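You operate a simulated robot arm through the tools that you are given. There is no shell and no other tool. Be economical: measure what you need, move in short steps, check, and stop when the job is done.

Carry out the task below with a simulated robot arm. There is one attempt and no reset: what you move stays moved.

TASK
Scrub the crust off the drip plate and drain the basin.
Fine: basket into the basin, brush back in its cup; the drain stays open.
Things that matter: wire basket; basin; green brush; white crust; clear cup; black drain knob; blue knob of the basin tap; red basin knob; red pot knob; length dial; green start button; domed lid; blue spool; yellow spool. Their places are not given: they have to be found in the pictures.

It is judged by the outcome, as a careful person would: the job done as asked, and still so three seconds after it is handed in. It fails if anything else is knocked over, pushed out of place, dropped, spilled or broken.

THE ROBOT
A 6-joint arm with a two-finger parallel gripper, fixed in place. Base frame: the origin is at the foot of the arm, x ahead of it, y to its left, z up; the work surface is at about z = 0.2. Lengths are in cm, angles in degrees, forces in N, time in s.
With the tool pointing down near the work surface it reaches from about 18 to 46 cm from the base axis. Its first joint turns from -70.0 to 70.0 degrees. Payload 1.9 kg.
Tool frame: the origin (TCP) lies between the finger pads and is the grasp point; the fingertips stand 2.3 cm ahead of it; z points along the fingers, y is the line along which they close. The gripper opens to 9.4 cm. The fingers are 3.8 cm wide and 1 cm thick; the gripper's body (5.4 by 9.6 cm) begins 3.9 cm behind the TCP.
Orientation is told as [roll, pitch, yaw] about the base's x, y, z axes, in that order, counted from this pose: with the fingers straight down and closing along the base's y, the tool's x points along the base's -x, its y along +y and its z along -z.

THE INTERFACE
- The arm moves only by the tool servo_tool. Its argument "moves" is text: rows parted by semicolons, each of 7 numbers parted by spaces: the shift along the base's x, y, z in cm, then the turn, a rotation vector about the base's x, y, z in degrees, then the opening in per cent of the stroke, from 0 (shut) to 100 (fully open). In form: tx ty tz ax ay az grip; .... A call has 1 to 12 rows; each row is the pose to reach, as a shift and turn from the pose commanded when the call began. A row lasts 0.2 s, in which the tool goes at most 5 cm and 8.6 degrees; a call with a longer step from one row to the next is refused whole, and so is a gripper value outside its range. A pose out of reach is approached as far as the arm can. The call stops where the force on the tool passes 90 N (or 10 N more than at its start, if that is more) or the arm is blocked; 0.2 s more then pass. The fingers move at their own pace (about 10.8 cm/s each) and stop on an object; they squeeze with about 30 N. The grip force told is the motor's: it shows also when the fingers shut on nothing. Time passes only in rows, and 0.2 s behind the last, so rows that repeat a pose let the fingers close. It gives the time, the measured TCP pose, the force on the tool (base axes), the opening and the grip force at its end, in the units of the frame above (readings bear some noise).
- Cameras (640 x 400 px; columns grow to the right, rows downward): "scene" is fixed at [1.24, 31.48, 39.38]; the picture's right is [-0.98, -0.17, 0.00], its down [-0.15, 0.84, -0.52] and it looks along [0.09, -0.51, -0.85] (base axes); focal length 214 px, centre (320, 200). "wrist" rides on the gripper at [-3.9, 0, -4.4] in the tool frame; the picture's right is [0.00, -1.00, 0.00], its down [0.97, 0.00, -0.24] and it looks along [0.24, 0.00, 0.97] (tool axes); focal length 218 px, centre (320, 200).
- grab_frame(camera): a new picture of that camera. No time passes.
- point_at(camera, pixels): there is no depth. For up to 12 entries [column, row, z] of the newest picture of that camera ("zoom" is the newest enlarged one), the place [x, y] in the base frame at which the ray of that pixel passes the height z, good to about 0.2 cm. No time passes.
- enlarge(camera, box): a new picture of the part [left, top, right, bottom] of that camera's present view, enlarged. No time passes.
- job_done(): hands the job in; it is judged then, once.

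Work in short steps. Measure before you move; look again where a grasp or a placing could have gone wrong, and mend it. You have 80 turns and 46 pictures in all, those below and enlarged ones among them. Open the gripper and draw the arm clear of the work before you hand the job in, unless the task says otherwise; then end with one line.

The tools are called after "Request:" by a JSON object that holds its "name" and its "arguments". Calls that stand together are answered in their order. servo_tool: Moves the arm, as the interface text tells. Its arguments: {"type":"object","properties":{"moves":{"type":"string"}},"required":["moves"]} The other tools are called the same way: grab_frame (camera) takes a picture; point_at (camera, pixels) gives the place at which the rays of pixels pass given heights; enlarge (camera, box) takes an enlarged picture of a part of a camera's view; job_done () hands the job in.

At the start:

```text
t: 0.0
tool_pos: [25.74, -0.41, 37.54]
tool_rot: [0.1, -0.1, 0.0]
wrist_force: [-0.7, 0.5, -0.6]
width: 9.37
grip_force: 0.1
```

scene: 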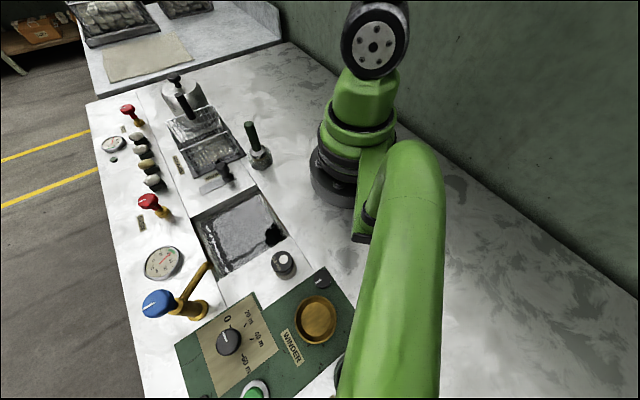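
wrist: 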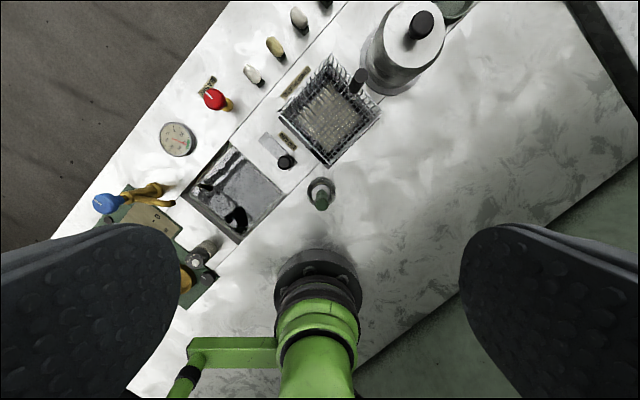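

The pictures show a counter with the basin, basket, brush cup and a pot. I'll enlarge both views to identify the parts.

Request:
{"name": "enlarge", "arguments": {"camera": "scene", "box": [80, 60, 320, 210]}}

Request:
{"name": "enlarge", "arguments": {"camera": "scene", "box": [120, 180, 360, 400]}}

Request:
{"name": "enlarge", "arguments": {"camera": "wrist", "box": [160, 0, 480, 250]}}

```text
2.67 times, centred on (200, 135) of scene
```

zoom: 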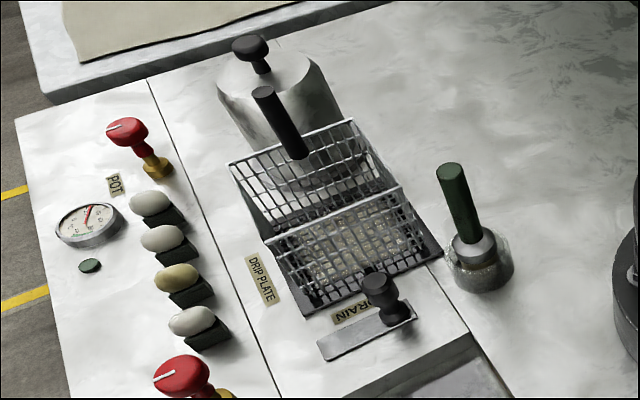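

```text
1.82 times, centred on (240, 290) of scene
```

zoom: 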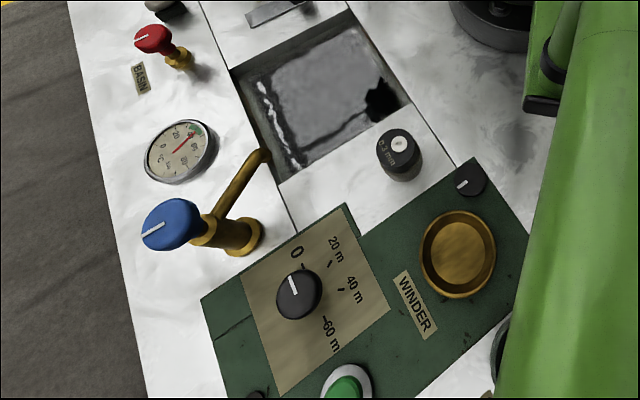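

```text
1.60 times, centred on (320, 125) of wrist
```

zoom: 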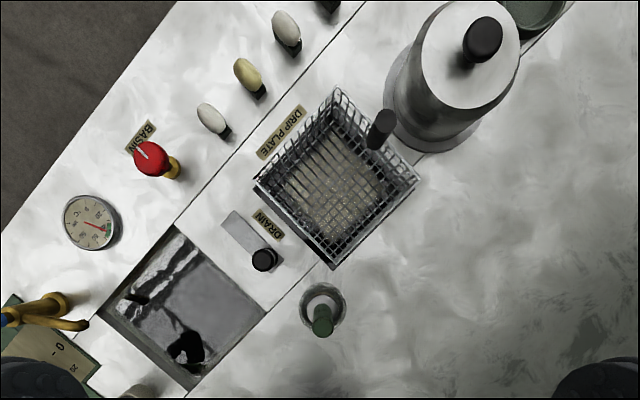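

I'll locate the main features from the enlarged wrist picture at several plausible heights.

Request:
{"name": "point_at", "arguments": {"camera": "zoom", "pixels": [[265, 258, 3], [230, 215, 0.2], [280, 262, 0.2], [320, 318, 9], [322, 303, 3], [378, 128, 9], [380, 128, 13], [333, 268, 0.5], [256, 188, 5], [415, 178, 5], [338, 90, 5], [333, 262, 5]]}}

Request:
{"name": "point_at", "arguments": {"camera": "wrist", "pixels": [[234, 140, 0.2], [285, 195, 0.2], [238, 242, 0.2], [182, 194, 0.2], [205, 250, 5]]}}

Request:
{"name": "point_at", "arguments": {"camera": "scene", "pixels": [[250, 125, 9], [250, 125, 11], [262, 165, 0.2], [179, 97, 9], [179, 97, 12], [193, 124, 9], [221, 165, 4], [221, 165, 3], [195, 220, 0.2], [252, 188, 0.2], [288, 238, 0.2], [228, 280, 0.2]]}}

```text
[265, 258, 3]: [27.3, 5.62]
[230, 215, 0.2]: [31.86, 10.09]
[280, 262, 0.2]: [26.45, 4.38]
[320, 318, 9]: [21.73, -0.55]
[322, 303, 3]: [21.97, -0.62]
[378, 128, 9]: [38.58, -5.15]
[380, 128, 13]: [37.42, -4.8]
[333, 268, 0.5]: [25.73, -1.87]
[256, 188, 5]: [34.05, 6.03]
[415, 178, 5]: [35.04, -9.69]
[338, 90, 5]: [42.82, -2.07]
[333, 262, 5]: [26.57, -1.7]
```

```text
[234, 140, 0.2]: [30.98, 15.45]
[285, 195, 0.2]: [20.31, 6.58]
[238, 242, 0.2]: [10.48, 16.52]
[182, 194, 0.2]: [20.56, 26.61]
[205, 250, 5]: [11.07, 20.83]
```

```text
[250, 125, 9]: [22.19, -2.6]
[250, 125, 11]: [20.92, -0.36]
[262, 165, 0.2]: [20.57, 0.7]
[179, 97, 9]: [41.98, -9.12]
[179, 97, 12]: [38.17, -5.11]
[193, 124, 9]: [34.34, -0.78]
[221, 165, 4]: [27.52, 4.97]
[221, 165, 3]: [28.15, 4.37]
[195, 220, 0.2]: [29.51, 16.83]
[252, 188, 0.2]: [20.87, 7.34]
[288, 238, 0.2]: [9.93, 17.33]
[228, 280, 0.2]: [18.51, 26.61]
```

Brush top is near (21.3,-0.5,~11), basket handle top near (37.8,-5,12). I move to look more closely at basin, drain and basket.

Request:
{"name": "servo_tool", "arguments": {"moves": "0 4 -2 0 0 0 100; 0 6 -5 0 0 0 100; 0 8 -8 0 0 0 100; 0 8 -10 0 0 0 100; 0 8 -10 0 0 0 100"}}

Request:
{"name": "grab_frame", "arguments": {"camera": "wrist"}}

Request:
{"name": "enlarge", "arguments": {"camera": "scene", "box": [140, 70, 300, 170]}}

```text
t: 1.2
tool_pos: [25.82, 7.48, 27.36]
tool_rot: [0.1, 0.1, 0.0]
wrist_force: [0.1, 0.5, -0.2]
width: 9.41
grip_force: 0.0
```

```text
40 pictures are left
```

wrist: 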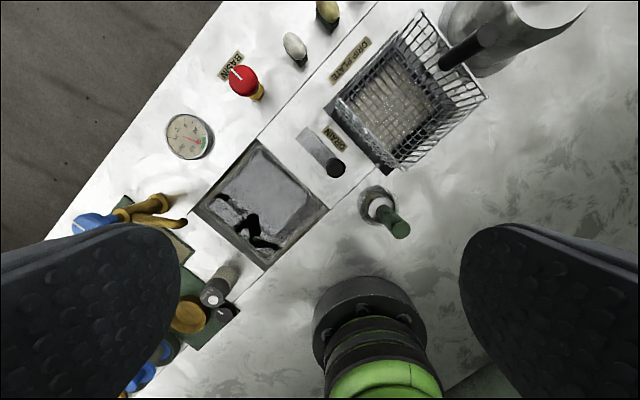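

```text
4.00 times, centred on (220, 120) of scene
```

zoom: 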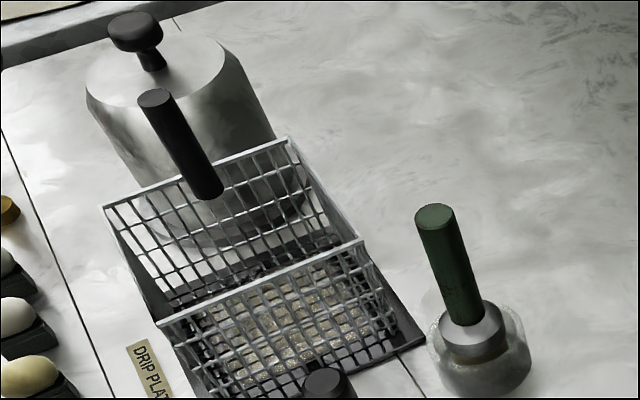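

Clear view now. I triangulate handle, brush, drain knob, pot, rims against the scene zoom.

Request:
{"name": "point_at", "arguments": {"camera": "wrist", "pixels": [[443, 64, 12], [443, 64, 11], [400, 229, 10], [400, 229, 11], [376, 200, 0.2], [335, 168, 3], [335, 168, 2], [258, 139, 0.2], [328, 210, 0.2], [264, 270, 0.2], [192, 209, 0.2]]}}

Request:
{"name": "point_at", "arguments": {"camera": "zoom", "pixels": [[154, 97, 12], [154, 97, 11], [434, 215, 11], [434, 215, 10], [206, 190, 6], [206, 190, 5], [325, 382, 3], [325, 382, 2], [104, 206, 5], [288, 140, 5], [366, 240, 5], [160, 325, 5]]}}

Request:
{"name": "enlarge", "arguments": {"camera": "wrist", "box": [300, 0, 600, 190]}}

```text
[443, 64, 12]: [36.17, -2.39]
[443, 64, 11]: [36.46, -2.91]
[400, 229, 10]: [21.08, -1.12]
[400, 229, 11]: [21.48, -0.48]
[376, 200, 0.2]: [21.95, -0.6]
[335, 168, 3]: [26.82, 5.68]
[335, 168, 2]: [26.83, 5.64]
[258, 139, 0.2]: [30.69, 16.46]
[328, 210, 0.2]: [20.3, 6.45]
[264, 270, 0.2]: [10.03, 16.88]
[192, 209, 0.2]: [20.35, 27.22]
```

```text
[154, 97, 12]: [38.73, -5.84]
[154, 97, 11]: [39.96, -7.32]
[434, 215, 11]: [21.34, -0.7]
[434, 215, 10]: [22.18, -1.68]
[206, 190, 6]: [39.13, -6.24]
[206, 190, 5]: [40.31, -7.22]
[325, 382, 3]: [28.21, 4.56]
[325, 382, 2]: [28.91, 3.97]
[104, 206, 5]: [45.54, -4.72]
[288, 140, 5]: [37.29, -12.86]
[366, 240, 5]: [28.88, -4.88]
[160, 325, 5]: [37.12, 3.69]
```

```text
2.11 times, centred on (450, 95) of wrist
```

zoom: 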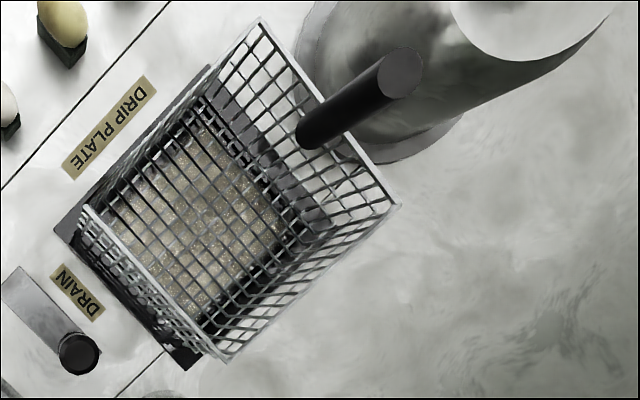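

Request:
{"name": "point_at", "arguments": {"camera": "zoom", "pixels": [[402, 75, 12], [402, 75, 13], [402, 75, 11], [308, 137, 7], [308, 137, 6], [308, 137, 5], [260, 20, 6], [398, 208, 6], [225, 358, 6], [84, 210, 6], [78, 352, 4.5], [440, 130, 0.2]]}}

Request:
{"name": "point_at", "arguments": {"camera": "scene", "pixels": [[178, 94, 13], [178, 94, 12.5], [191, 118, 7], [191, 118, 8], [166, 121, 6], [212, 105, 6], [231, 130, 6], [180, 151, 6], [221.5, 165.5, 4.5], [221.5, 165.5, 5], [173, 78, 14], [173, 78, 16]]}}

```text
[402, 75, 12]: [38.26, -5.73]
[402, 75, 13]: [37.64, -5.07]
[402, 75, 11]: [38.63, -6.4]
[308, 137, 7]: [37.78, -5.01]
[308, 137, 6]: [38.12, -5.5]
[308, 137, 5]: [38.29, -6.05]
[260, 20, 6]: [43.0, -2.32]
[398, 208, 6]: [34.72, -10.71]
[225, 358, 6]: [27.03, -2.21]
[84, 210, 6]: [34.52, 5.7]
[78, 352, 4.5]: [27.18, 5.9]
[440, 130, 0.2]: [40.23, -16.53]
```

```text
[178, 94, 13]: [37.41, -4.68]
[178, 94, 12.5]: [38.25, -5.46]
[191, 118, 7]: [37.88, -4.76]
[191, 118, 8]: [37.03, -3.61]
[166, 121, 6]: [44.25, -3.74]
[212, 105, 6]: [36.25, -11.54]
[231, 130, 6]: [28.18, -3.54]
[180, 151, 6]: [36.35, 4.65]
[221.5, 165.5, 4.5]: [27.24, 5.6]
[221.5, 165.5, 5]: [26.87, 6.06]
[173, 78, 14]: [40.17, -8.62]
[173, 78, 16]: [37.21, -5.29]
```

Handle is vertical near (38.0,-5.2), z 6.8–12.4; drain knob near (27.1,5.7), top ~4.7. I look closely at the drain knob and its plate.

Request:
{"name": "enlarge", "arguments": {"camera": "wrist", "box": [180, 110, 420, 270]}}

Request:
{"name": "enlarge", "arguments": {"camera": "scene", "box": [190, 145, 270, 195]}}

```text
2.50 times, centred on (300, 190) of wrist
```

zoom: 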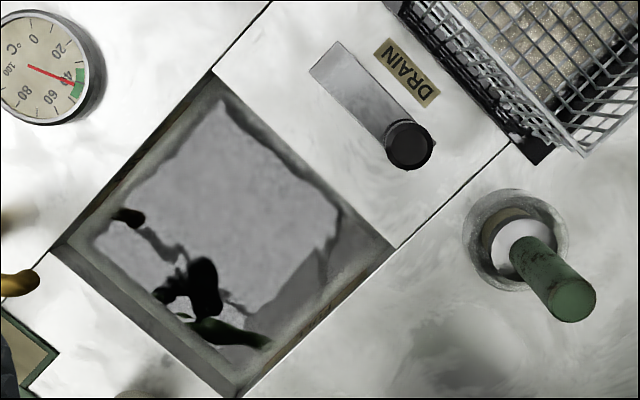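

```text
8.00 times, centred on (230, 170) of scene
```

zoom: 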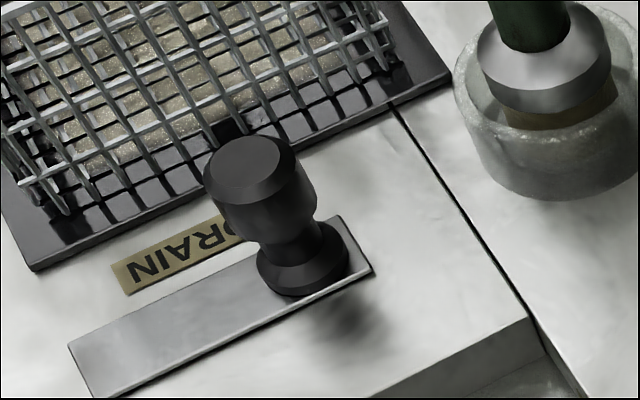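

The drain knob sits on a rail that runs ~45° away from the robot. I turn the gripper -45° (closing along the rail), half open, and come above the knob.

Request:
{"name": "servo_tool", "arguments": {"moves": "0 0 0 0 0 -8 80; 0.5 -0.5 -2 0 0 -16 50; 1 -1 -5 0 0 -24 50; 1.3 -1.8 -8 0 0 -32 50; 1.3 -1.8 -11 0 0 -40 50; 1.3 -1.8 -14 0 0 -45 50; 1.3 -1.8 -15 0 0 -45 50"}}

Request:
{"name": "grab_frame", "arguments": {"camera": "wrist"}}

Request:
{"name": "grab_frame", "arguments": {"camera": "scene"}}

```text
t: 2.8
tool_pos: [26.85, 5.92, 12.47]
tool_rot: [0.1, -0.1, -45.1]
wrist_force: [-1.1, -0.4, 0.5]
width: 4.71
grip_force: 0.0
```

```text
35 pictures are left
```

wrist: 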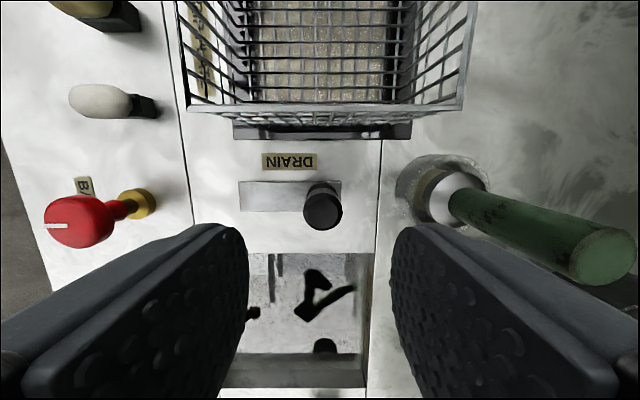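

```text
34 pictures are left
```

scene: 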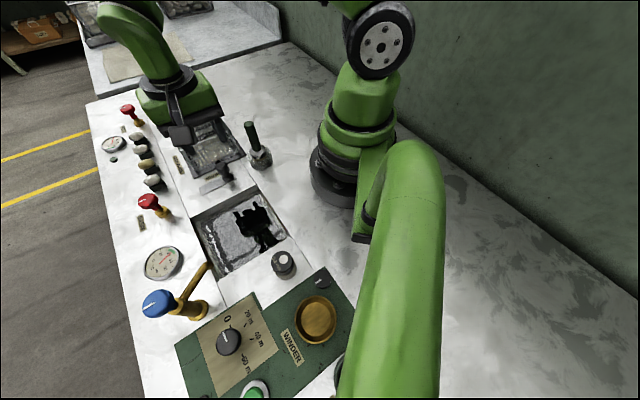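

Request:
{"name": "point_at", "arguments": {"camera": "wrist", "pixels": [[323, 210, 4.5], [323, 210, 4], [241, 195, 0.4], [341, 195, 0.4], [233, 130, 0.5], [410, 130, 0.5], [610, 258, 10.7], [450, 200, 3], [187, 105, 7], [465, 105, 7]]}}

```text
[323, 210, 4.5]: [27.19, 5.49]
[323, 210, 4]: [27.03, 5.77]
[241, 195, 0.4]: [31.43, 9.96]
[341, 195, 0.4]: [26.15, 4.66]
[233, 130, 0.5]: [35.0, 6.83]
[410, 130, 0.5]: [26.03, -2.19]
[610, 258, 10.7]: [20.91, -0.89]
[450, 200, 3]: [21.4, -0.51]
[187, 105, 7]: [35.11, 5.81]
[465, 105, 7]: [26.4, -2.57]
```

Knob at (27.1,5.65); TCP at (26.85,5.92). Descend around it to z≈3.5 and close gently.

Request:
{"name": "servo_tool", "arguments": {"moves": "0.25 -0.27 -3 0 0 0 50; 0.25 -0.27 -6 0 0 0 50; 0.25 -0.27 -8.9 0 0 0 50; 0.25 -0.27 -8.9 0 0 0 15; 0.25 -0.27 -8.9 0 0 0 15"}}

Request:
{"name": "grab_frame", "arguments": {"camera": "wrist"}}

```text
t: 4.0
tool_pos: [27.32, 5.63, 3.62]
tool_rot: [0.1, 0.0, -45.0]
wrist_force: [-4.1, 5.5, -11.8]
width: 2.34
grip_force: 44.9
```

```text
33 pictures are left
```

wrist: 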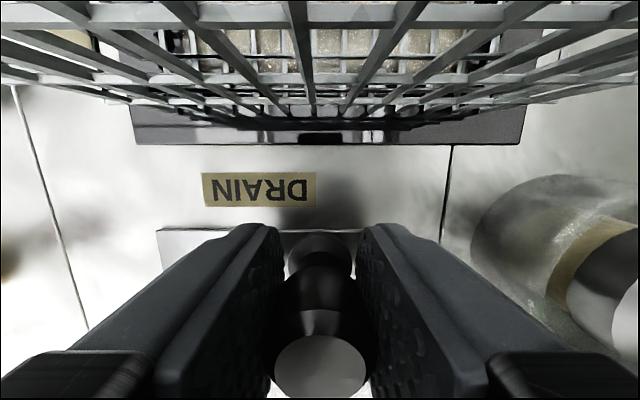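

Knob held. Slide it along the rail (direction 0.705, 0.71) in small steps.

Request:
{"name": "servo_tool", "arguments": {"moves": "0.7 0.46 -8.9 0 0 0 15"}}

```text
refused: row 1 steps farther than a row can; nothing moved
```

Offsets are from the present pose; redo with z 0.

Request:
{"name": "servo_tool", "arguments": {"moves": "0.4 0.4 0 0 0 0 15; 0.8 0.8 0 0 0 0 15; 1.2 1.2 0 0 0 0 15; 1.6 1.6 0 0 0 0 15; 2 2 0 0 0 0 15; 2.4 2.4 0 0 0 0 15"}}

Request:
{"name": "grab_frame", "arguments": {"camera": "wrist"}}

Request:
{"name": "enlarge", "arguments": {"camera": "scene", "box": [160, 130, 320, 290]}}

```text
t: 5.4
tool_pos: [29.59, 7.87, 3.59]
tool_rot: [0.1, 0.0, -45.1]
wrist_force: [-17.8, 4.3, 26.0]
width: 2.33
grip_force: 45.2
```

```text
32 pictures are left
```

wrist: 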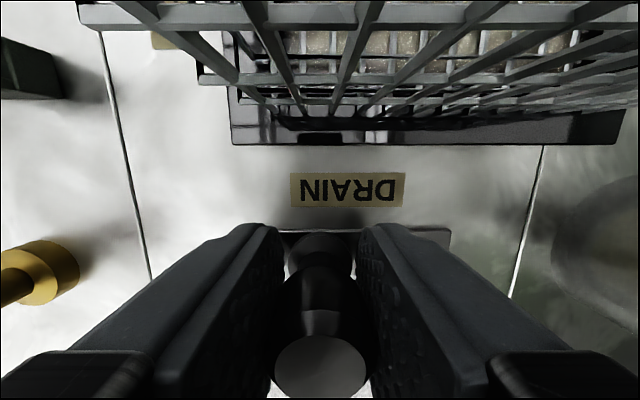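

```text
2.50 times, centred on (240, 210) of scene
```

zoom: 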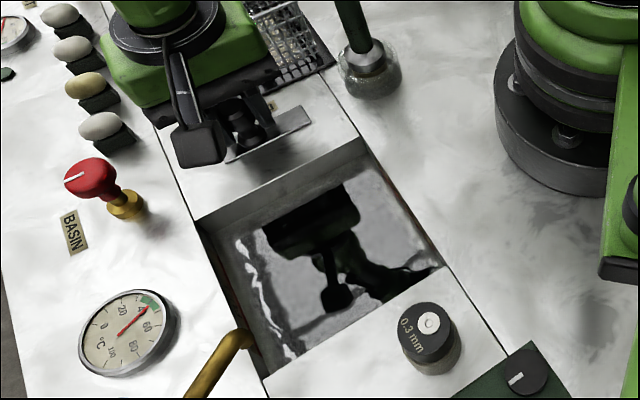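

Knob moved 3.2 cm; continue to the rail's end, about 1.9 cm further.

Request:
{"name": "servo_tool", "arguments": {"moves": "0.4 0.4 0 0 0 0 15; 0.8 0.8 0 0 0 0 15; 1.1 1.1 0 0 0 0 15; 1.35 1.35 0 0 0 0 15"}}

Request:
{"name": "grab_frame", "arguments": {"camera": "wrist"}}

```text
t: 5.9
tool_pos: [29.57, 7.75, 3.3]
tool_rot: [-1.5, 0.7, -45.4]
wrist_force: [-0.7, -7.4, 4.3]
width: 2.34
grip_force: 44.8
stopped in row 2: the force on the tool passed its limit (the readings are from after the stop); the commanded pose is now the measured one
```

```text
30 pictures are left
```

wrist: 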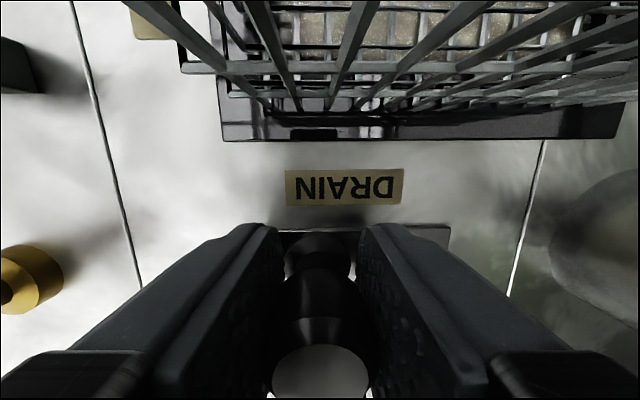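

It reached its stop (3.2 cm stroke). Release and rise, straightening the small tilt, then look.

Request:
{"name": "servo_tool", "arguments": {"moves": "0 0 0 0 0 0 40; 0 0 0 0 0 0 45; 0 0 3 1 -0.5 0 45; 0 0 7 1.5 -0.7 0.4 45; 0 0 11 1.5 -0.7 0.4 45; 0 0 15 1.5 -0.7 0.4 45"}}

Request:
{"name": "grab_frame", "arguments": {"camera": "wrist"}}

Request:
{"name": "enlarge", "arguments": {"camera": "scene", "box": [160, 130, 320, 290]}}

```text
t: 7.3
tool_pos: [29.4, 7.89, 18.19]
tool_rot: [0.1, 1.4, -44.9]
wrist_force: [0.5, -0.6, -0.5]
width: 4.23
grip_force: 0.1
```

```text
29 pictures are left
```

wrist: 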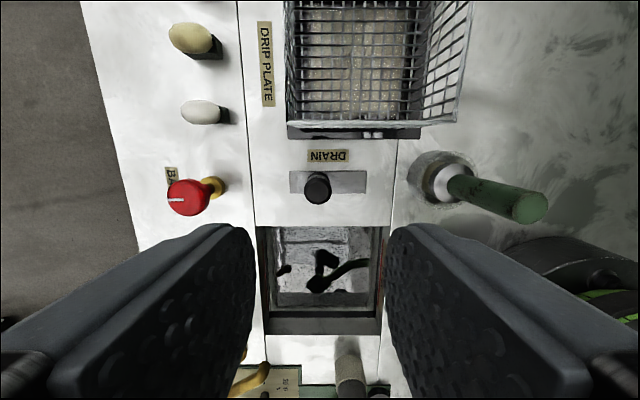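

```text
2.50 times, centred on (240, 210) of scene
```

zoom: 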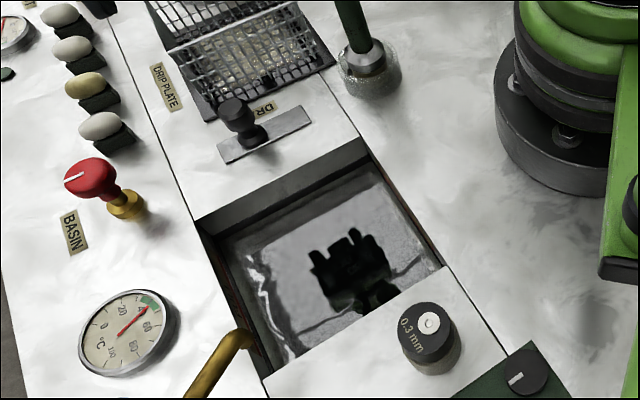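

Water is dropping; drain knob is at the other end. Now go above the basket handle at z≈18, levelling the 1.4° pitch.

Request:
{"name": "servo_tool", "arguments": {"moves": "2 -3 0 -0.5 -0.5 0 45; 4 -6 0 -1 -1 0 45; 6 -9 0 -1 -1 0 45; 8 -12 0 -1 -1 0 45; 8.2 -12.7 0 -1 -1 0 45; 8.2 -12.7 0 -1 -1 0 45"}}

Request:
{"name": "grab_frame", "arguments": {"camera": "wrist"}}

Request:
{"name": "enlarge", "arguments": {"camera": "scene", "box": [100, 40, 300, 170]}}

```text
t: 8.7
tool_pos: [37.67, -4.8, 18.49]
tool_rot: [0.1, -0.2, -45.0]
wrist_force: [0.5, -0.3, 0.9]
width: 4.23
grip_force: 0.1
```

```text
27 pictures are left
```

wrist: 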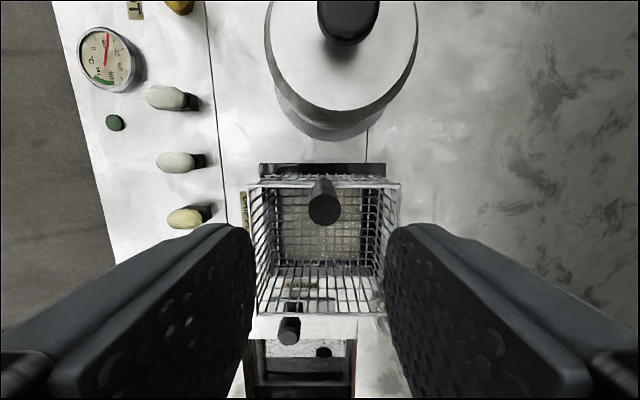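

```text
3.08 times, centred on (200, 105) of scene
```

zoom: 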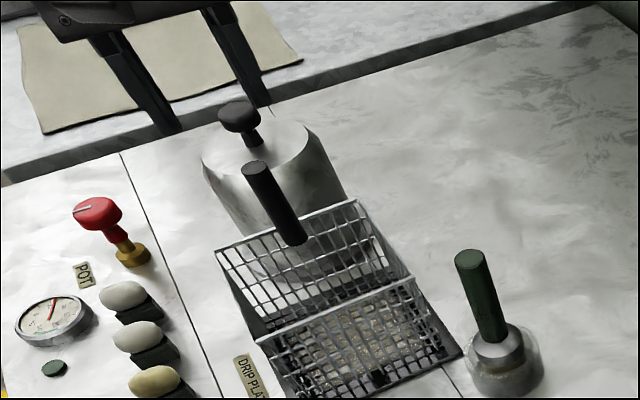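

Request:
{"name": "point_at", "arguments": {"camera": "wrist", "pixels": [[324, 208, 12.4], [322, 182, 7], [338, 110, 9], [338, 110, 10], [338, 141, 0.5], [248, 186, 7], [400, 186, 7], [257, 313, 7], [380, 318, 7], [347, 25, 13], [347, 25, 14], [322, 164, 0.5]]}}

```text
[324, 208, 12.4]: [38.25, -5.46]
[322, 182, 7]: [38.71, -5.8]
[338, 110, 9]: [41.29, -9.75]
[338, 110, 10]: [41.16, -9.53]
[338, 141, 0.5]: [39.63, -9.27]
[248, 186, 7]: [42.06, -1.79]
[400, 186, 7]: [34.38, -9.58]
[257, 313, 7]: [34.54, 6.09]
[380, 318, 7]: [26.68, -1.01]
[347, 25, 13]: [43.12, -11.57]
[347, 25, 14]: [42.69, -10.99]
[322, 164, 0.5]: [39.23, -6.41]
```

Handle at (38.25,-5.45), pot is ≥3.6 cm away. Descend to TCP z≈10.1 and close.

Request:
{"name": "servo_tool", "arguments": {"moves": "0.5 -0.6 -2 0 0 0 45; 0.5 -0.6 -5 0 0 0 45; 0.5 -0.6 -8.4 0 0 0 45; 0.5 -0.6 -8.4 0 0 0 5; 0.5 -0.6 -8.4 0 0 0 5; 0.5 -0.6 -8.4 0 0 0 5"}}

```text
t: 10.1
tool_pos: [38.14, -5.15, 9.85]
tool_rot: [0.2, -0.2, -45.0]
wrist_force: [1.1, 0.1, 3.1]
width: 1.64
grip_force: 29.5
```

Gripped (width 1.64). Lift gently 3 cm and check for tilt.

Request:
{"name": "servo_tool", "arguments": {"moves": "0 0 0.5 0 0 0 5; 0 0 1.5 0 0 0 5; 0 0 2.5 0 0 0 5; 0 0 3.5 0 0 0 5; 0 0 3.5 0 0 0 5"}}

Request:
{"name": "grab_frame", "arguments": {"camera": "wrist"}}

Request:
{"name": "enlarge", "arguments": {"camera": "scene", "box": [100, 40, 300, 170]}}

```text
t: 11.3
tool_pos: [38.19, -5.35, 13.38]
tool_rot: [0.0, -0.1, -45.1]
wrist_force: [0.2, 0.5, -1.4]
width: 1.65
grip_force: 30.3
```

```text
25 pictures are left
```

wrist: 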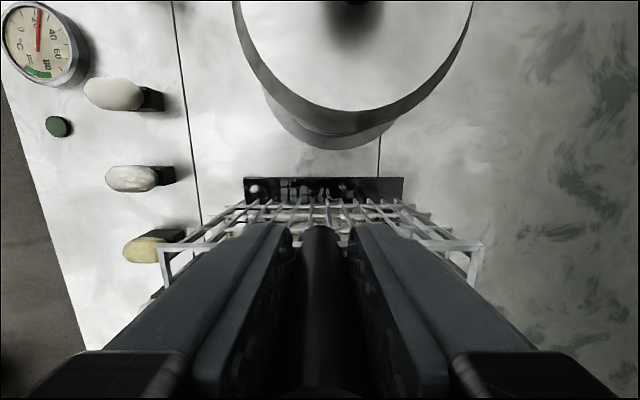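

```text
3.08 times, centred on (200, 105) of scene
```

zoom: 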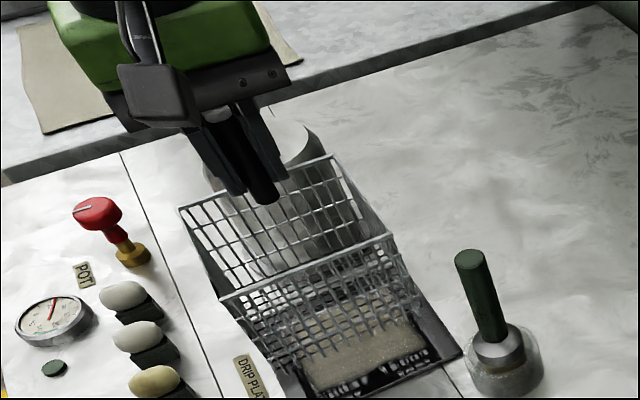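

Basket hangs level. Before carrying, I check the tap spout tip's place and the basin corners in the scene view.

Request:
{"name": "point_at", "arguments": {"camera": "scene", "pixels": [[210, 264, 5], [210, 264, 7], [210, 264, 9], [194, 219, 0.2], [257, 186, 0.2], [290, 237, 0.2], [225, 281, 0.2]]}}

Request:
{"name": "servo_tool", "arguments": {"moves": "0 0 2 0 0 0 5; 0 0 4 0 0 0 5; -2 2 5 0 0 0 5; -5 5 5 0 0 0 5; -7 7 5 0 0 0 5; -7 7 5 0 0 0 5"}}

Request:
{"name": "grab_frame", "arguments": {"camera": "scene"}}

```text
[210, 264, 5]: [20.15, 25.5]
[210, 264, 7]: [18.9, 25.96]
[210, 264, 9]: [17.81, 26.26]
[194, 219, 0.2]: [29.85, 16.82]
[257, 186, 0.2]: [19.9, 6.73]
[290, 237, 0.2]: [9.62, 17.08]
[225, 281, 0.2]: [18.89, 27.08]
```

```text
t: 12.7
tool_pos: [31.1, 1.6, 18.56]
tool_rot: [0.2, -0.2, -44.9]
wrist_force: [0.3, 0.8, -0.9]
width: 1.64
grip_force: 29.8
```

```text
23 pictures are left
```

scene: 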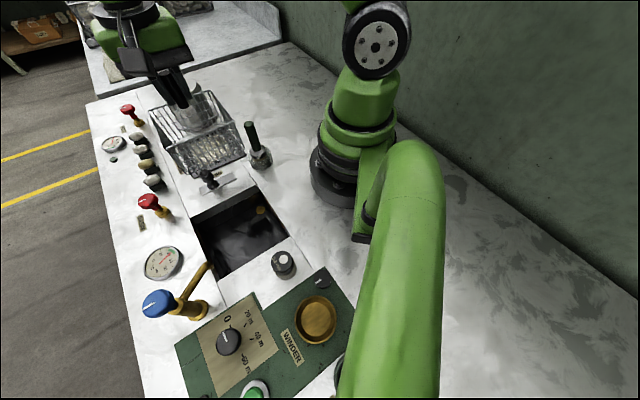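

The basin is already drained. I look into the basin to judge its depth and the spout overhang.

Request:
{"name": "enlarge", "arguments": {"camera": "scene", "box": [170, 175, 310, 295]}}

```text
3.33 times, centred on (240, 235) of scene
```

zoom: 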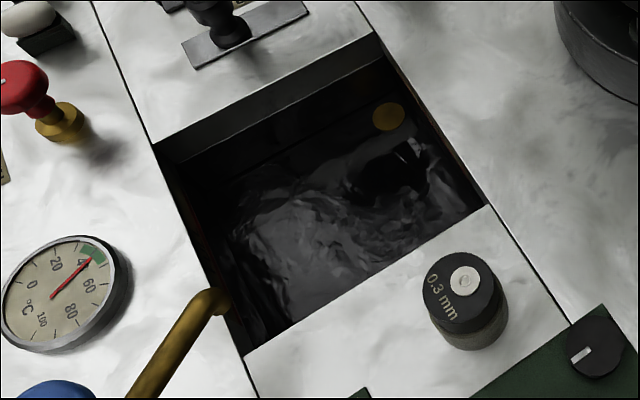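

Request:
{"name": "point_at", "arguments": {"camera": "zoom", "pixels": [[150, 143, 0.2], [378, 33, 0.2], [487, 205, 0.2], [245, 357, 0.2], [228, 297, 5], [228, 297, 4.5], [268, 168, -5], [268, 168, -7], [268, 168, 0.2], [388, 118, -6]]}}

```text
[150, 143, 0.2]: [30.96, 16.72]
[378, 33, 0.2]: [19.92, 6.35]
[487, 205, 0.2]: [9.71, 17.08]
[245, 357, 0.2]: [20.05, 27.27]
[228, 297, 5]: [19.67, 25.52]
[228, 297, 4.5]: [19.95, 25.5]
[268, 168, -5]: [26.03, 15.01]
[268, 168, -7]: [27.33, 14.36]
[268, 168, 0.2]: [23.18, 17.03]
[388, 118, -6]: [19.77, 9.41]
```

Basin opening centre ≈(20.16,16.86), depth ≈8, spout tip near (19.9,25.4,z≈4.7). I carry the basket so its handle is over (23.0,12.6), keeping its corner off the spout.

Request:
{"name": "servo_tool", "arguments": {"moves": "-2 2.8 0 0 0 0 5; -4 5.5 0 0 0 0 5; -6 8.2 0 0 0 0 5; -7.6 10.4 0 0 0 0 5; -8.1 11 0 0 0 0 5; -8.1 11 -2 0 0 0 5; -8.1 11 -3 0 0 0 5; -8.1 11 -3 0 0 0 5"}}

Request:
{"name": "enlarge", "arguments": {"camera": "scene", "box": [140, 135, 340, 310]}}

Request:
{"name": "grab_frame", "arguments": {"camera": "wrist"}}

```text
t: 14.5
tool_pos: [23.27, 12.6, 15.45]
tool_rot: [0.2, -0.1, -45.0]
wrist_force: [-0.8, 0.5, -2.2]
width: 1.64
grip_force: 30.0
```

```text
2.29 times, centred on (240, 222) of scene
```

zoom: 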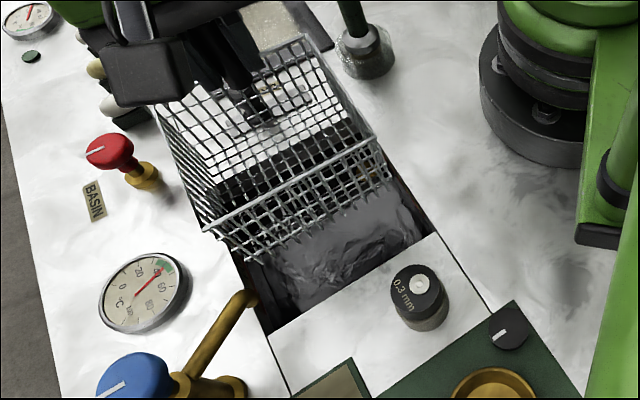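

```text
20 pictures are left
```

wrist: 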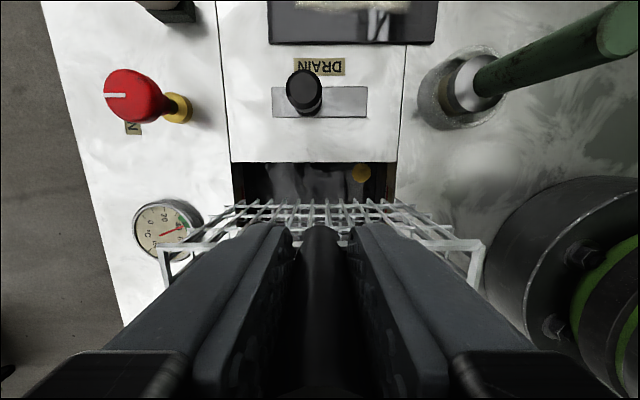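

Request:
{"name": "point_at", "arguments": {"camera": "zoom", "pixels": [[252, 259, 6.1], [388, 180, 6.1], [206, 229, 12.6], [376, 140, 12.6], [304, 38, 12.6], [252, 297, 4.7], [445, 300, 4]]}}

Request:
{"name": "point_at", "arguments": {"camera": "wrist", "pixels": [[233, 163, 0.2], [397, 163, 0.2], [160, 250, 12.6], [485, 242, 12.6], [305, 92, 4.7]]}}

```text
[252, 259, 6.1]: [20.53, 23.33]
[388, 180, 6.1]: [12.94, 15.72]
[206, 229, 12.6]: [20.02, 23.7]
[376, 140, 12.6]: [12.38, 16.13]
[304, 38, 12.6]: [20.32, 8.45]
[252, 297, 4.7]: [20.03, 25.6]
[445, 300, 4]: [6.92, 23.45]
```

```text
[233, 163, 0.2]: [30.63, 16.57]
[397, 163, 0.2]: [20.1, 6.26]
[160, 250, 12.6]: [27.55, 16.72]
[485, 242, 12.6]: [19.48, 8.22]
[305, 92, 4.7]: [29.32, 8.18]
```

Basket centre (20.0,16.2) vs opening (20.1,16.8); clearances fine incl. spout. Nudge slightly to -u and lower in steps.

Request:
{"name": "servo_tool", "arguments": {"moves": "-0.2 -0.2 0 0 0 0 5; -0.2 -0.2 -2 0 0 0 5; -0.2 -0.2 -4 0 0 0 5; -0.2 -0.2 -6 0 0 0 5; -0.2 -0.2 -8 0 0 0 5; -0.2 -0.2 -9 0 0 0 5; -0.2 -0.2 -9 0 0 0 5"}}

Request:
{"name": "enlarge", "arguments": {"camera": "scene", "box": [140, 135, 340, 310]}}

```text
t: 16.1
tool_pos: [23.0, 12.35, 6.47]
tool_rot: [0.1, -0.1, -45.0]
wrist_force: [0.6, -0.4, -0.6]
width: 1.64
grip_force: 30.1
```

```text
2.29 times, centred on (240, 222) of scene
```

zoom: 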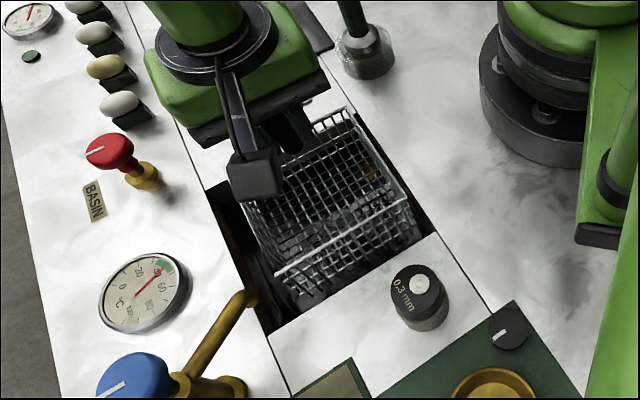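

Basket is inside, clear of walls and spout. Continue down slowly.

Request:
{"name": "servo_tool", "arguments": {"moves": "0 0 -1 0 0 0 5; 0 0 -2 0 0 0 5; 0 0 -3 0 0 0 5; 0 0 -3.5 0 0 0 5; 0 0 -3.5 0 0 0 5"}}

```text
t: 17.3
tool_pos: [22.87, 12.38, 2.9]
tool_rot: [0.2, -0.1, -45.0]
wrist_force: [0.2, 0.8, -1.0]
width: 1.63
grip_force: 30.2
```

Request:
{"name": "servo_tool", "arguments": {"moves": "0 0 -0.4 0 0 0 5; 0 0 -0.8 0 0 0 5; 0 0 -0.8 0 0 0 5"}}

Request:
{"name": "grab_frame", "arguments": {"camera": "wrist"}}

```text
t: 18.1
tool_pos: [22.87, 12.39, 1.99]
tool_rot: [0.1, 0.0, -45.0]
wrist_force: [-0.5, 0.1, -1.2]
width: 1.67
grip_force: 29.8
```

```text
18 pictures are left
```

wrist: 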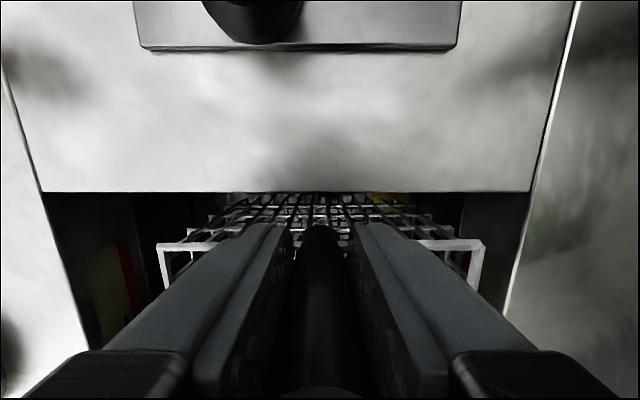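

Request:
{"name": "servo_tool", "arguments": {"moves": "0 0 -0.3 0 0 0 5; 0 0 -0.6 0 0 0 5; 0 0 -0.6 0 0 0 5"}}

```text
t: 18.6
tool_pos: [23.12, 12.42, 1.9]
tool_rot: [0.3, -0.1, -45.2]
wrist_force: [-3.6, -2.2, 22.2]
width: 1.67
grip_force: 30.1
stopped in row 2: the force on the tool passed its limit (the readings are from after the stop); the commanded pose is now the measured one
```

Contact at z≈1.9 (22 N up): the basket sits on the basin floor. Open a little and rise straight.

Request:
{"name": "servo_tool", "arguments": {"moves": "0 0 0 0 0 0 20; 0 0 0 0 0 0 35; 0 0 0 0 0 0 35; 0 0 3 0 0 0 35; 0 0 7 0 0 0 35; 0 0 11 0 0 0 35; 0 0 15 0 0 0 35"}}

Request:
{"name": "grab_frame", "arguments": {"camera": "wrist"}}

Request:
{"name": "enlarge", "arguments": {"camera": "scene", "box": [140, 105, 340, 280]}}

```text
t: 20.2
tool_pos: [23.06, 12.39, 16.92]
tool_rot: [0.1, 0.0, -45.2]
wrist_force: [-0.8, 0.6, -0.3]
width: 3.31
grip_force: 0.0
```

```text
17 pictures are left
```

wrist: 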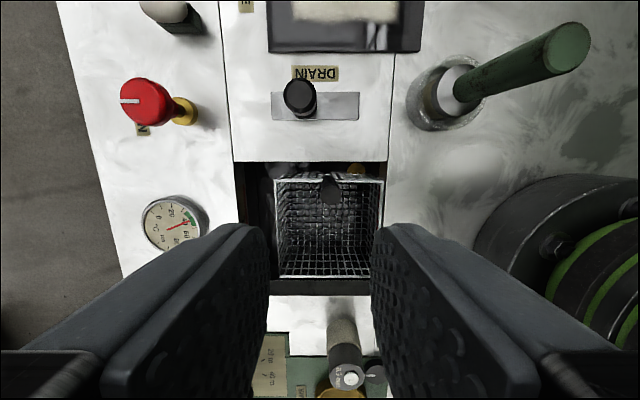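

```text
2.29 times, centred on (240, 192) of scene
```

zoom: 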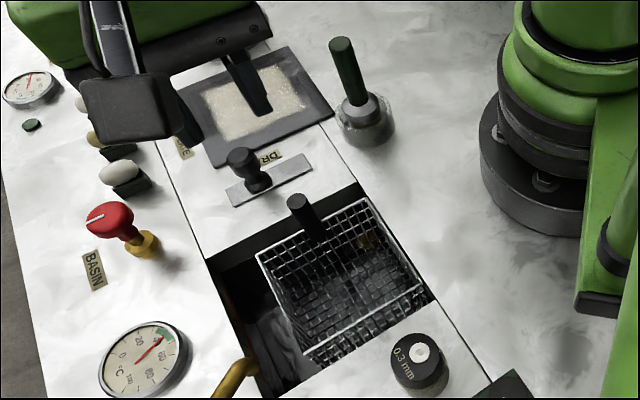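

Basket sits flat in the basin. Now hover above the brush at (21.2,-0.6).

Request:
{"name": "servo_tool", "arguments": {"moves": "0 -3 0 0 0 0 45; -0.5 -6 0 0 0 0 45; -1 -9 0 0 0 0 45; -1.8 -12 0 0 0 0 45; -1.9 -13 0 0 0 0 45; -1.9 -13 0 0 0 0 45"}}

Request:
{"name": "grab_frame", "arguments": {"camera": "wrist"}}

Request:
{"name": "enlarge", "arguments": {"camera": "scene", "box": [170, 85, 290, 180]}}

```text
t: 21.6
tool_pos: [21.16, -0.56, 17.05]
tool_rot: [0.1, -0.1, -45.0]
wrist_force: [-0.4, 0.6, 1.1]
width: 4.24
grip_force: 0.0
```

```text
15 pictures are left
```

wrist: 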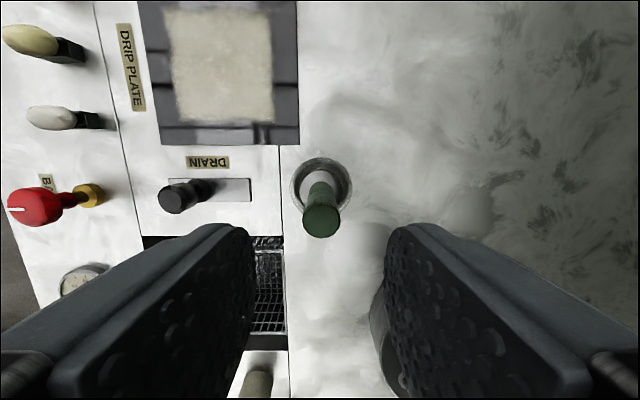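

```text
4.21 times, centred on (230, 132) of scene
```

zoom: 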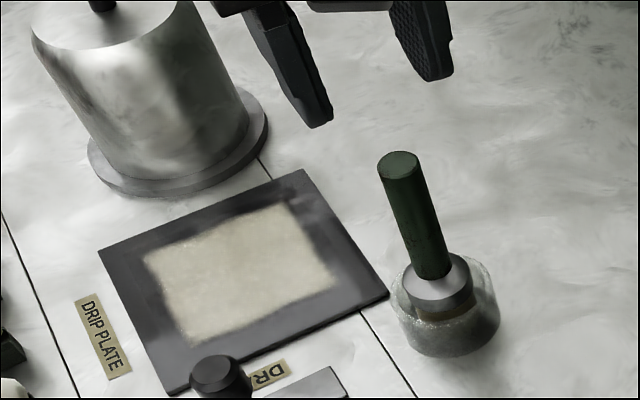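

Request:
{"name": "point_at", "arguments": {"camera": "wrist", "pixels": [[321, 222, 10.8], [321, 222, 10.3], [321, 165, 4.5], [166, 10, 0.8], [268, 8, 0.8], [273, 120, 0.8], [177, 122, 0.8], [298, 143, 0.6], [160, 146, 0.6], [322, 185, 0.2], [297, 1, 0.6]]}}

Request:
{"name": "point_at", "arguments": {"camera": "zoom", "pixels": [[145, 256, 0.8], [285, 203, 0.8], [336, 282, 0.8], [192, 340, 0.8], [99, 249, 0.6], [302, 170, 0.6], [389, 295, 0.6], [168, 393, 0.6], [396, 165, 10.8], [438, 285, 4.5], [404, 290, 4], [497, 270, 4]]}}

```text
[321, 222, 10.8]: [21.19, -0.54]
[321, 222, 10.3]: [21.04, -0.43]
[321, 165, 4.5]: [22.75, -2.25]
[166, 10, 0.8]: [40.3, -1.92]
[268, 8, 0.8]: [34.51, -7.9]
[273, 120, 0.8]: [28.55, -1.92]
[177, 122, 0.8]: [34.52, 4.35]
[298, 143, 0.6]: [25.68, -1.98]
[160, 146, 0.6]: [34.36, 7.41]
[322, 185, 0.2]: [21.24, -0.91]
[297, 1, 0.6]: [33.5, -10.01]
```

```text
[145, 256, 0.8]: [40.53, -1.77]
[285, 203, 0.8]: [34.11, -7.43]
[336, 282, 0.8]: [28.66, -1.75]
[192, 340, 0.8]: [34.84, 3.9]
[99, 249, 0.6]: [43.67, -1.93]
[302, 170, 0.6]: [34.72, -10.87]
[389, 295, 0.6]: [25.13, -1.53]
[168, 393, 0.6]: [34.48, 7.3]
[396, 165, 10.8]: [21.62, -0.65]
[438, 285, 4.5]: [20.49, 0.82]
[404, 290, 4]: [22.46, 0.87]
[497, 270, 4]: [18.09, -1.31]
```

Brush upright at (21.2,-0.55), top 10.8; crust is a square about (34.5,-1.8), ±4.2 cm. Descend on the brush handle to z≈8.5 and close.

Request:
{"name": "servo_tool", "arguments": {"moves": "0.05 0 -3 0 0 0 45; 0.05 0 -6 0 0 0 45; 0.05 0 -8.5 0 0 0 45; 0.05 0 -8.5 0 0 0 5; 0.05 0 -8.5 0 0 0 5; 0.05 0 -8.5 0 0 0 5"}}

```text
t: 23.1
tool_pos: [21.14, -0.61, 8.44]
tool_rot: [0.1, -0.1, -45.1]
wrist_force: [-0.5, -0.3, -0.1]
width: 1.91
grip_force: 30.3
```

Gripped (1.91). Lift straight up 8 cm to clear the cup.

Request:
{"name": "servo_tool", "arguments": {"moves": "0 0 1 0 0 0 5; 0 0 3 0 0 0 5; 0 0 5 0 0 0 5; 0 0 7 0 0 0 5; 0 0 7 0 0 0 5"}}

Request:
{"name": "enlarge", "arguments": {"camera": "scene", "box": [170, 85, 290, 180]}}

```text
t: 24.2
tool_pos: [21.1, -0.7, 15.43]
tool_rot: [0.2, -0.2, -45.1]
wrist_force: [-0.5, -0.2, -0.4]
width: 1.89
grip_force: 30.0
```

```text
4.21 times, centred on (230, 132) of scene
```

zoom: 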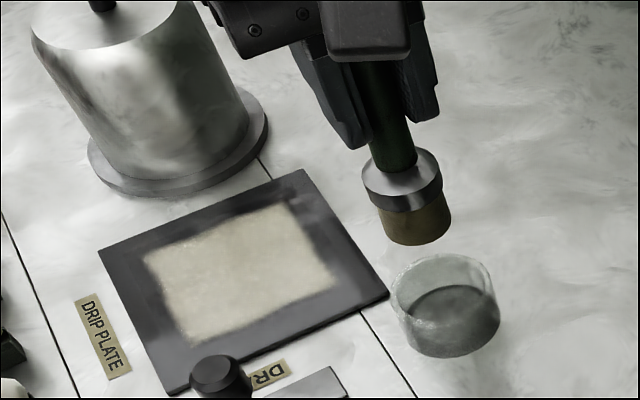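

Brush is out, cup stayed. I estimate the bristle bottom height and the cup centre.

Request:
{"name": "point_at", "arguments": {"camera": "zoom", "pixels": [[414, 230, 7], [414, 230, 8], [414, 230, 9], [445, 285, 3.5], [445, 285, 4], [449, 328, 0.4], [445, 285, 3]]}}

Request:
{"name": "servo_tool", "arguments": {"moves": "2 0 0 0 0 0 5; 5 0 0 0 0 0 5; 8 -0.5 0 0 0 0 5; 11 -0.9 0 0 0 0 5; 13.4 -1.1 0 0 0 0 5; 13.4 -1.1 -2 0 0 0 5; 13.4 -1.1 -4 0 0 0 5; 13.4 -1.1 -4 0 0 0 5"}}

Request:
{"name": "enlarge", "arguments": {"camera": "scene", "box": [150, 65, 270, 160]}}

```text
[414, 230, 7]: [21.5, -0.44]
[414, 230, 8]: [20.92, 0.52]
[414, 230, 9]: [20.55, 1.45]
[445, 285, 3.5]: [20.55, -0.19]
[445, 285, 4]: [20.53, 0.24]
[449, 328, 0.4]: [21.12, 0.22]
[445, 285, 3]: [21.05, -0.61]
```

```text
t: 26.1
tool_pos: [34.33, -1.76, 11.37]
tool_rot: [0.2, -0.1, -45.2]
wrist_force: [1.0, 0.6, -1.2]
width: 1.9
grip_force: 30.3
```

```text
4.21 times, centred on (210, 112) of scene
```

zoom: 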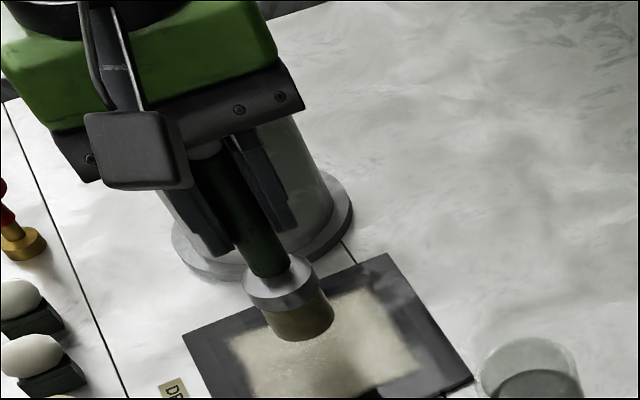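

Bristle bottom is ≈8.2 below TCP; plate contact expected at TCP z≈8.9. Lower to light contact.

Request:
{"name": "servo_tool", "arguments": {"moves": "0.1 0 -1 0 0 0 5; 0.1 0 -2 0 0 0 5; 0.1 0 -2.4 0 0 0 5; 0.1 0 -2.4 0 0 0 5"}}

```text
t: 27.1
tool_pos: [34.54, -1.81, 8.98]
tool_rot: [0.2, -0.1, -45.0]
wrist_force: [0.1, 0.6, -1.5]
width: 1.91
grip_force: 30.1
```

Request:
{"name": "servo_tool", "arguments": {"moves": "0 0 -0.15 0 0 0 5; 0 0 -0.3 0 0 0 5; 0 0 -0.3 0 0 0 5"}}

```text
t: 27.9
tool_pos: [34.65, -1.9, 8.7]
tool_rot: [0.2, -0.1, -45.1]
wrist_force: [-0.6, -0.7, 1.9]
width: 1.91
grip_force: 30.0
```

Request:
{"name": "servo_tool", "arguments": {"moves": "0 0 -0.15 0 0 0 5; 0 0 -0.25 0 0 0 5; 0 0 -0.25 0 0 0 5"}}

```text
t: 28.6
tool_pos: [34.6, -1.83, 8.42]
tool_rot: [0.2, -0.1, -45.1]
wrist_force: [-2.9, -8.1, 24.8]
width: 1.93
grip_force: 30.1
```

Contact with ~25 N. Ease up 0.1 cm and scrub the first half in a raster aligned with the plate.

Request:
{"name": "servo_tool", "arguments": {"moves": "1.2 1.2 0.1 0 0 0 5; 2.4 2.4 0.1 0 0 0 5; 1.2 3.6 0.1 0 0 0 5; -0.35 2.05 0.1 0 0 0 5; -2.05 0.35 0.1 0 0 0 5; -3.6 -1.2 0.1 0 0 0 5; -4.8 0 0.1 0 0 0 5; -3.25 1.55 0.1 0 0 0 5; -1.55 3.25 0.1 0 0 0 5; 0 4.8 0.1 0 0 0 5; 1.2 3.6 0.1 0 0 0 5; 2.4 2.4 0.1 0 0 0 5"}}

Request:
{"name": "enlarge", "arguments": {"camera": "scene", "box": [150, 65, 270, 160]}}

```text
t: 31.2
tool_pos: [36.98, 0.48, 8.53]
tool_rot: [0.1, -0.1, -45.1]
wrist_force: [-0.1, -0.4, -1.3]
width: 1.88
grip_force: 30.5
```

```text
4.21 times, centred on (210, 112) of scene
```

zoom: 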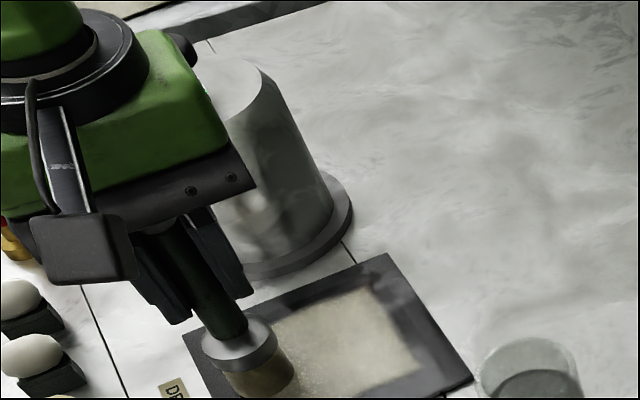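

No contact force now and the crust looks little changed: I need more pressure. Press 0.2 lower and stroke back along the centre line.

Request:
{"name": "servo_tool", "arguments": {"moves": "0 0 -0.2 0 0 0 5; -1.2 -1.2 -0.2 0 0 0 5; -2.4 -2.4 -0.2 0 0 0 5; -3.6 -3.6 -0.2 0 0 0 5; -4.8 -4.8 -0.2 0 0 0 5"}}

Request:
{"name": "enlarge", "arguments": {"camera": "scene", "box": [150, 65, 270, 160]}}

```text
t: 32.5
tool_pos: [32.21, -4.15, 8.27]
tool_rot: [0.4, -0.2, -45.1]
wrist_force: [8.0, 7.2, 25.0]
width: 1.9
grip_force: 29.7
```

```text
4.21 times, centred on (210, 112) of scene
```

zoom: 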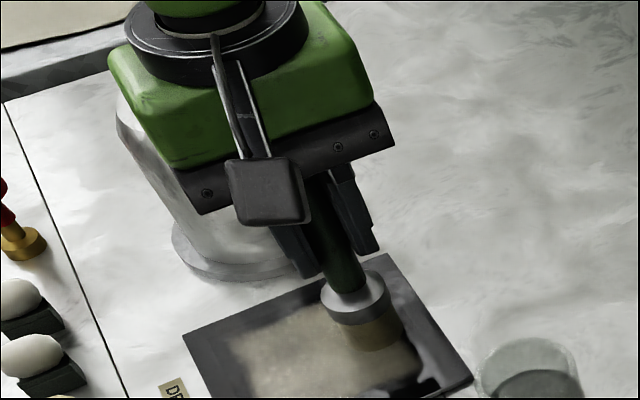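

The stroke with ~25 N is wearing the crust down. Continue at this pressure over the pot-side half.

Request:
{"name": "servo_tool", "arguments": {"moves": "1.13 -1.13 0 0 0 0 5; 2.76 0.49 0 0 0 0 5; 4.38 2.12 0 0 0 0 5; 5.94 3.68 0 0 0 0 5; 7.07 2.55 0 0 0 0 5; 5.52 0.99 0 0 0 0 5; 3.89 -0.64 0 0 0 0 5; 2.26 -2.26 0 0 0 0 5; 1.13 -1.13 0 0 0 0 5; 0 0 0 0 0 0 5; -1.13 1.13 0 0 0 0 5"}}

```text
t: 34.9
tool_pos: [31.05, -3.06, 8.44]
tool_rot: [0.2, -0.1, -45.2]
wrist_force: [-0.2, -0.6, -0.9]
width: 1.92
grip_force: 30.1
```

Contact was lost here again (z 8.44, no force). Press 0.3 deeper and do the v=+1.6 line.

Request:
{"name": "servo_tool", "arguments": {"moves": "0 0 -0.3 0 0 0 5; 1.6 1.6 -0.3 0 0 0 5; 3.2 3.2 -0.3 0 0 0 5; 4.8 4.8 -0.3 0 0 0 5"}}

Request:
{"name": "enlarge", "arguments": {"camera": "scene", "box": [150, 65, 270, 160]}}

```text
t: 35.9
tool_pos: [35.96, 1.72, 8.06]
tool_rot: [0.1, -0.1, -45.2]
wrist_force: [-6.5, -7.5, 25.1]
width: 1.96
grip_force: 29.7
```

```text
4.21 times, centred on (210, 112) of scene
```

zoom: 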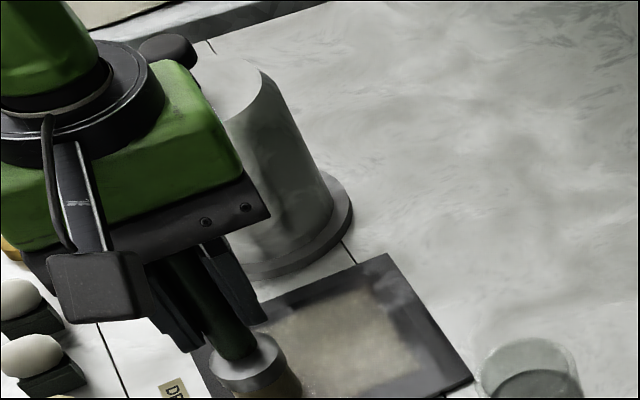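

Force saturates at ~25 N (brush slides slightly in the grip), and the crust fades. Continue raster, lowering slightly each line to keep pressure.

Request:
{"name": "servo_tool", "arguments": {"moves": "-1.13 1.13 -0.05 0 0 0 5; -2.69 -0.42 -0.07 0 0 0 5; -4.31 -2.05 -0.09 0 0 0 5; -5.94 -3.68 -0.11 0 0 0 5; -4.81 -4.81 -0.14 0 0 0 5; -3.18 -3.18 -0.16 0 0 0 5; -1.56 -1.56 -0.18 0 0 0 5; 0 0 -0.2 0 0 0 5; 1.13 -1.13 -0.22 0 0 0 5; -0.42 -2.69 -0.24 0 0 0 5; -2.05 -4.31 -0.26 0 0 0 5; -3.68 -5.94 -0.28 0 0 0 5"}}

```text
t: 38.5
tool_pos: [32.28, -4.1, 7.96]
tool_rot: [0.3, -0.2, -45.1]
wrist_force: [6.5, 7.9, 23.7]
width: 1.96
grip_force: 30.0
```

Still pressing at ~24 N. Now the two pot-side lines again the same way.

Request:
{"name": "servo_tool", "arguments": {"moves": "1.13 -1.13 -0.02 0 0 0 5; 2.76 0.49 -0.04 0 0 0 5; 4.38 2.12 -0.06 0 0 0 5; 5.94 3.68 -0.08 0 0 0 5; 7.07 2.55 -0.1 0 0 0 5; 5.52 0.99 -0.12 0 0 0 5; 3.89 -0.64 -0.14 0 0 0 5; 2.26 -2.26 -0.16 0 0 0 5; 1.13 -1.13 -0.18 0 0 0 5; 2.76 0.49 -0.2 0 0 0 5; 4.38 2.12 -0.22 0 0 0 5"}}

Request:
{"name": "enlarge", "arguments": {"camera": "scene", "box": [150, 65, 270, 160]}}

```text
t: 40.9
tool_pos: [36.46, -1.95, 7.49]
tool_rot: [0.0, 0.1, -45.2]
wrist_force: [0.0, -0.1, -0.1]
width: 1.95
grip_force: 29.6
```

```text
4.21 times, centred on (210, 112) of scene
```

zoom: 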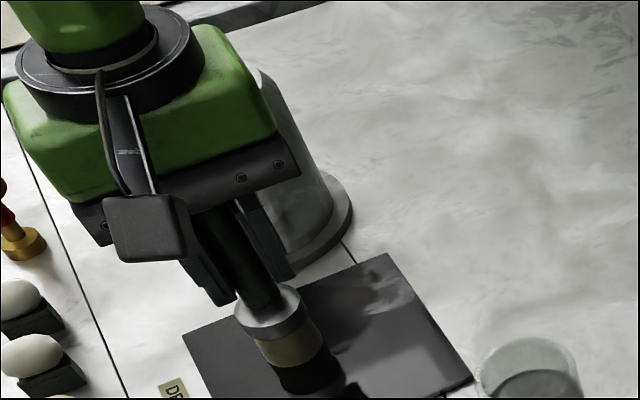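

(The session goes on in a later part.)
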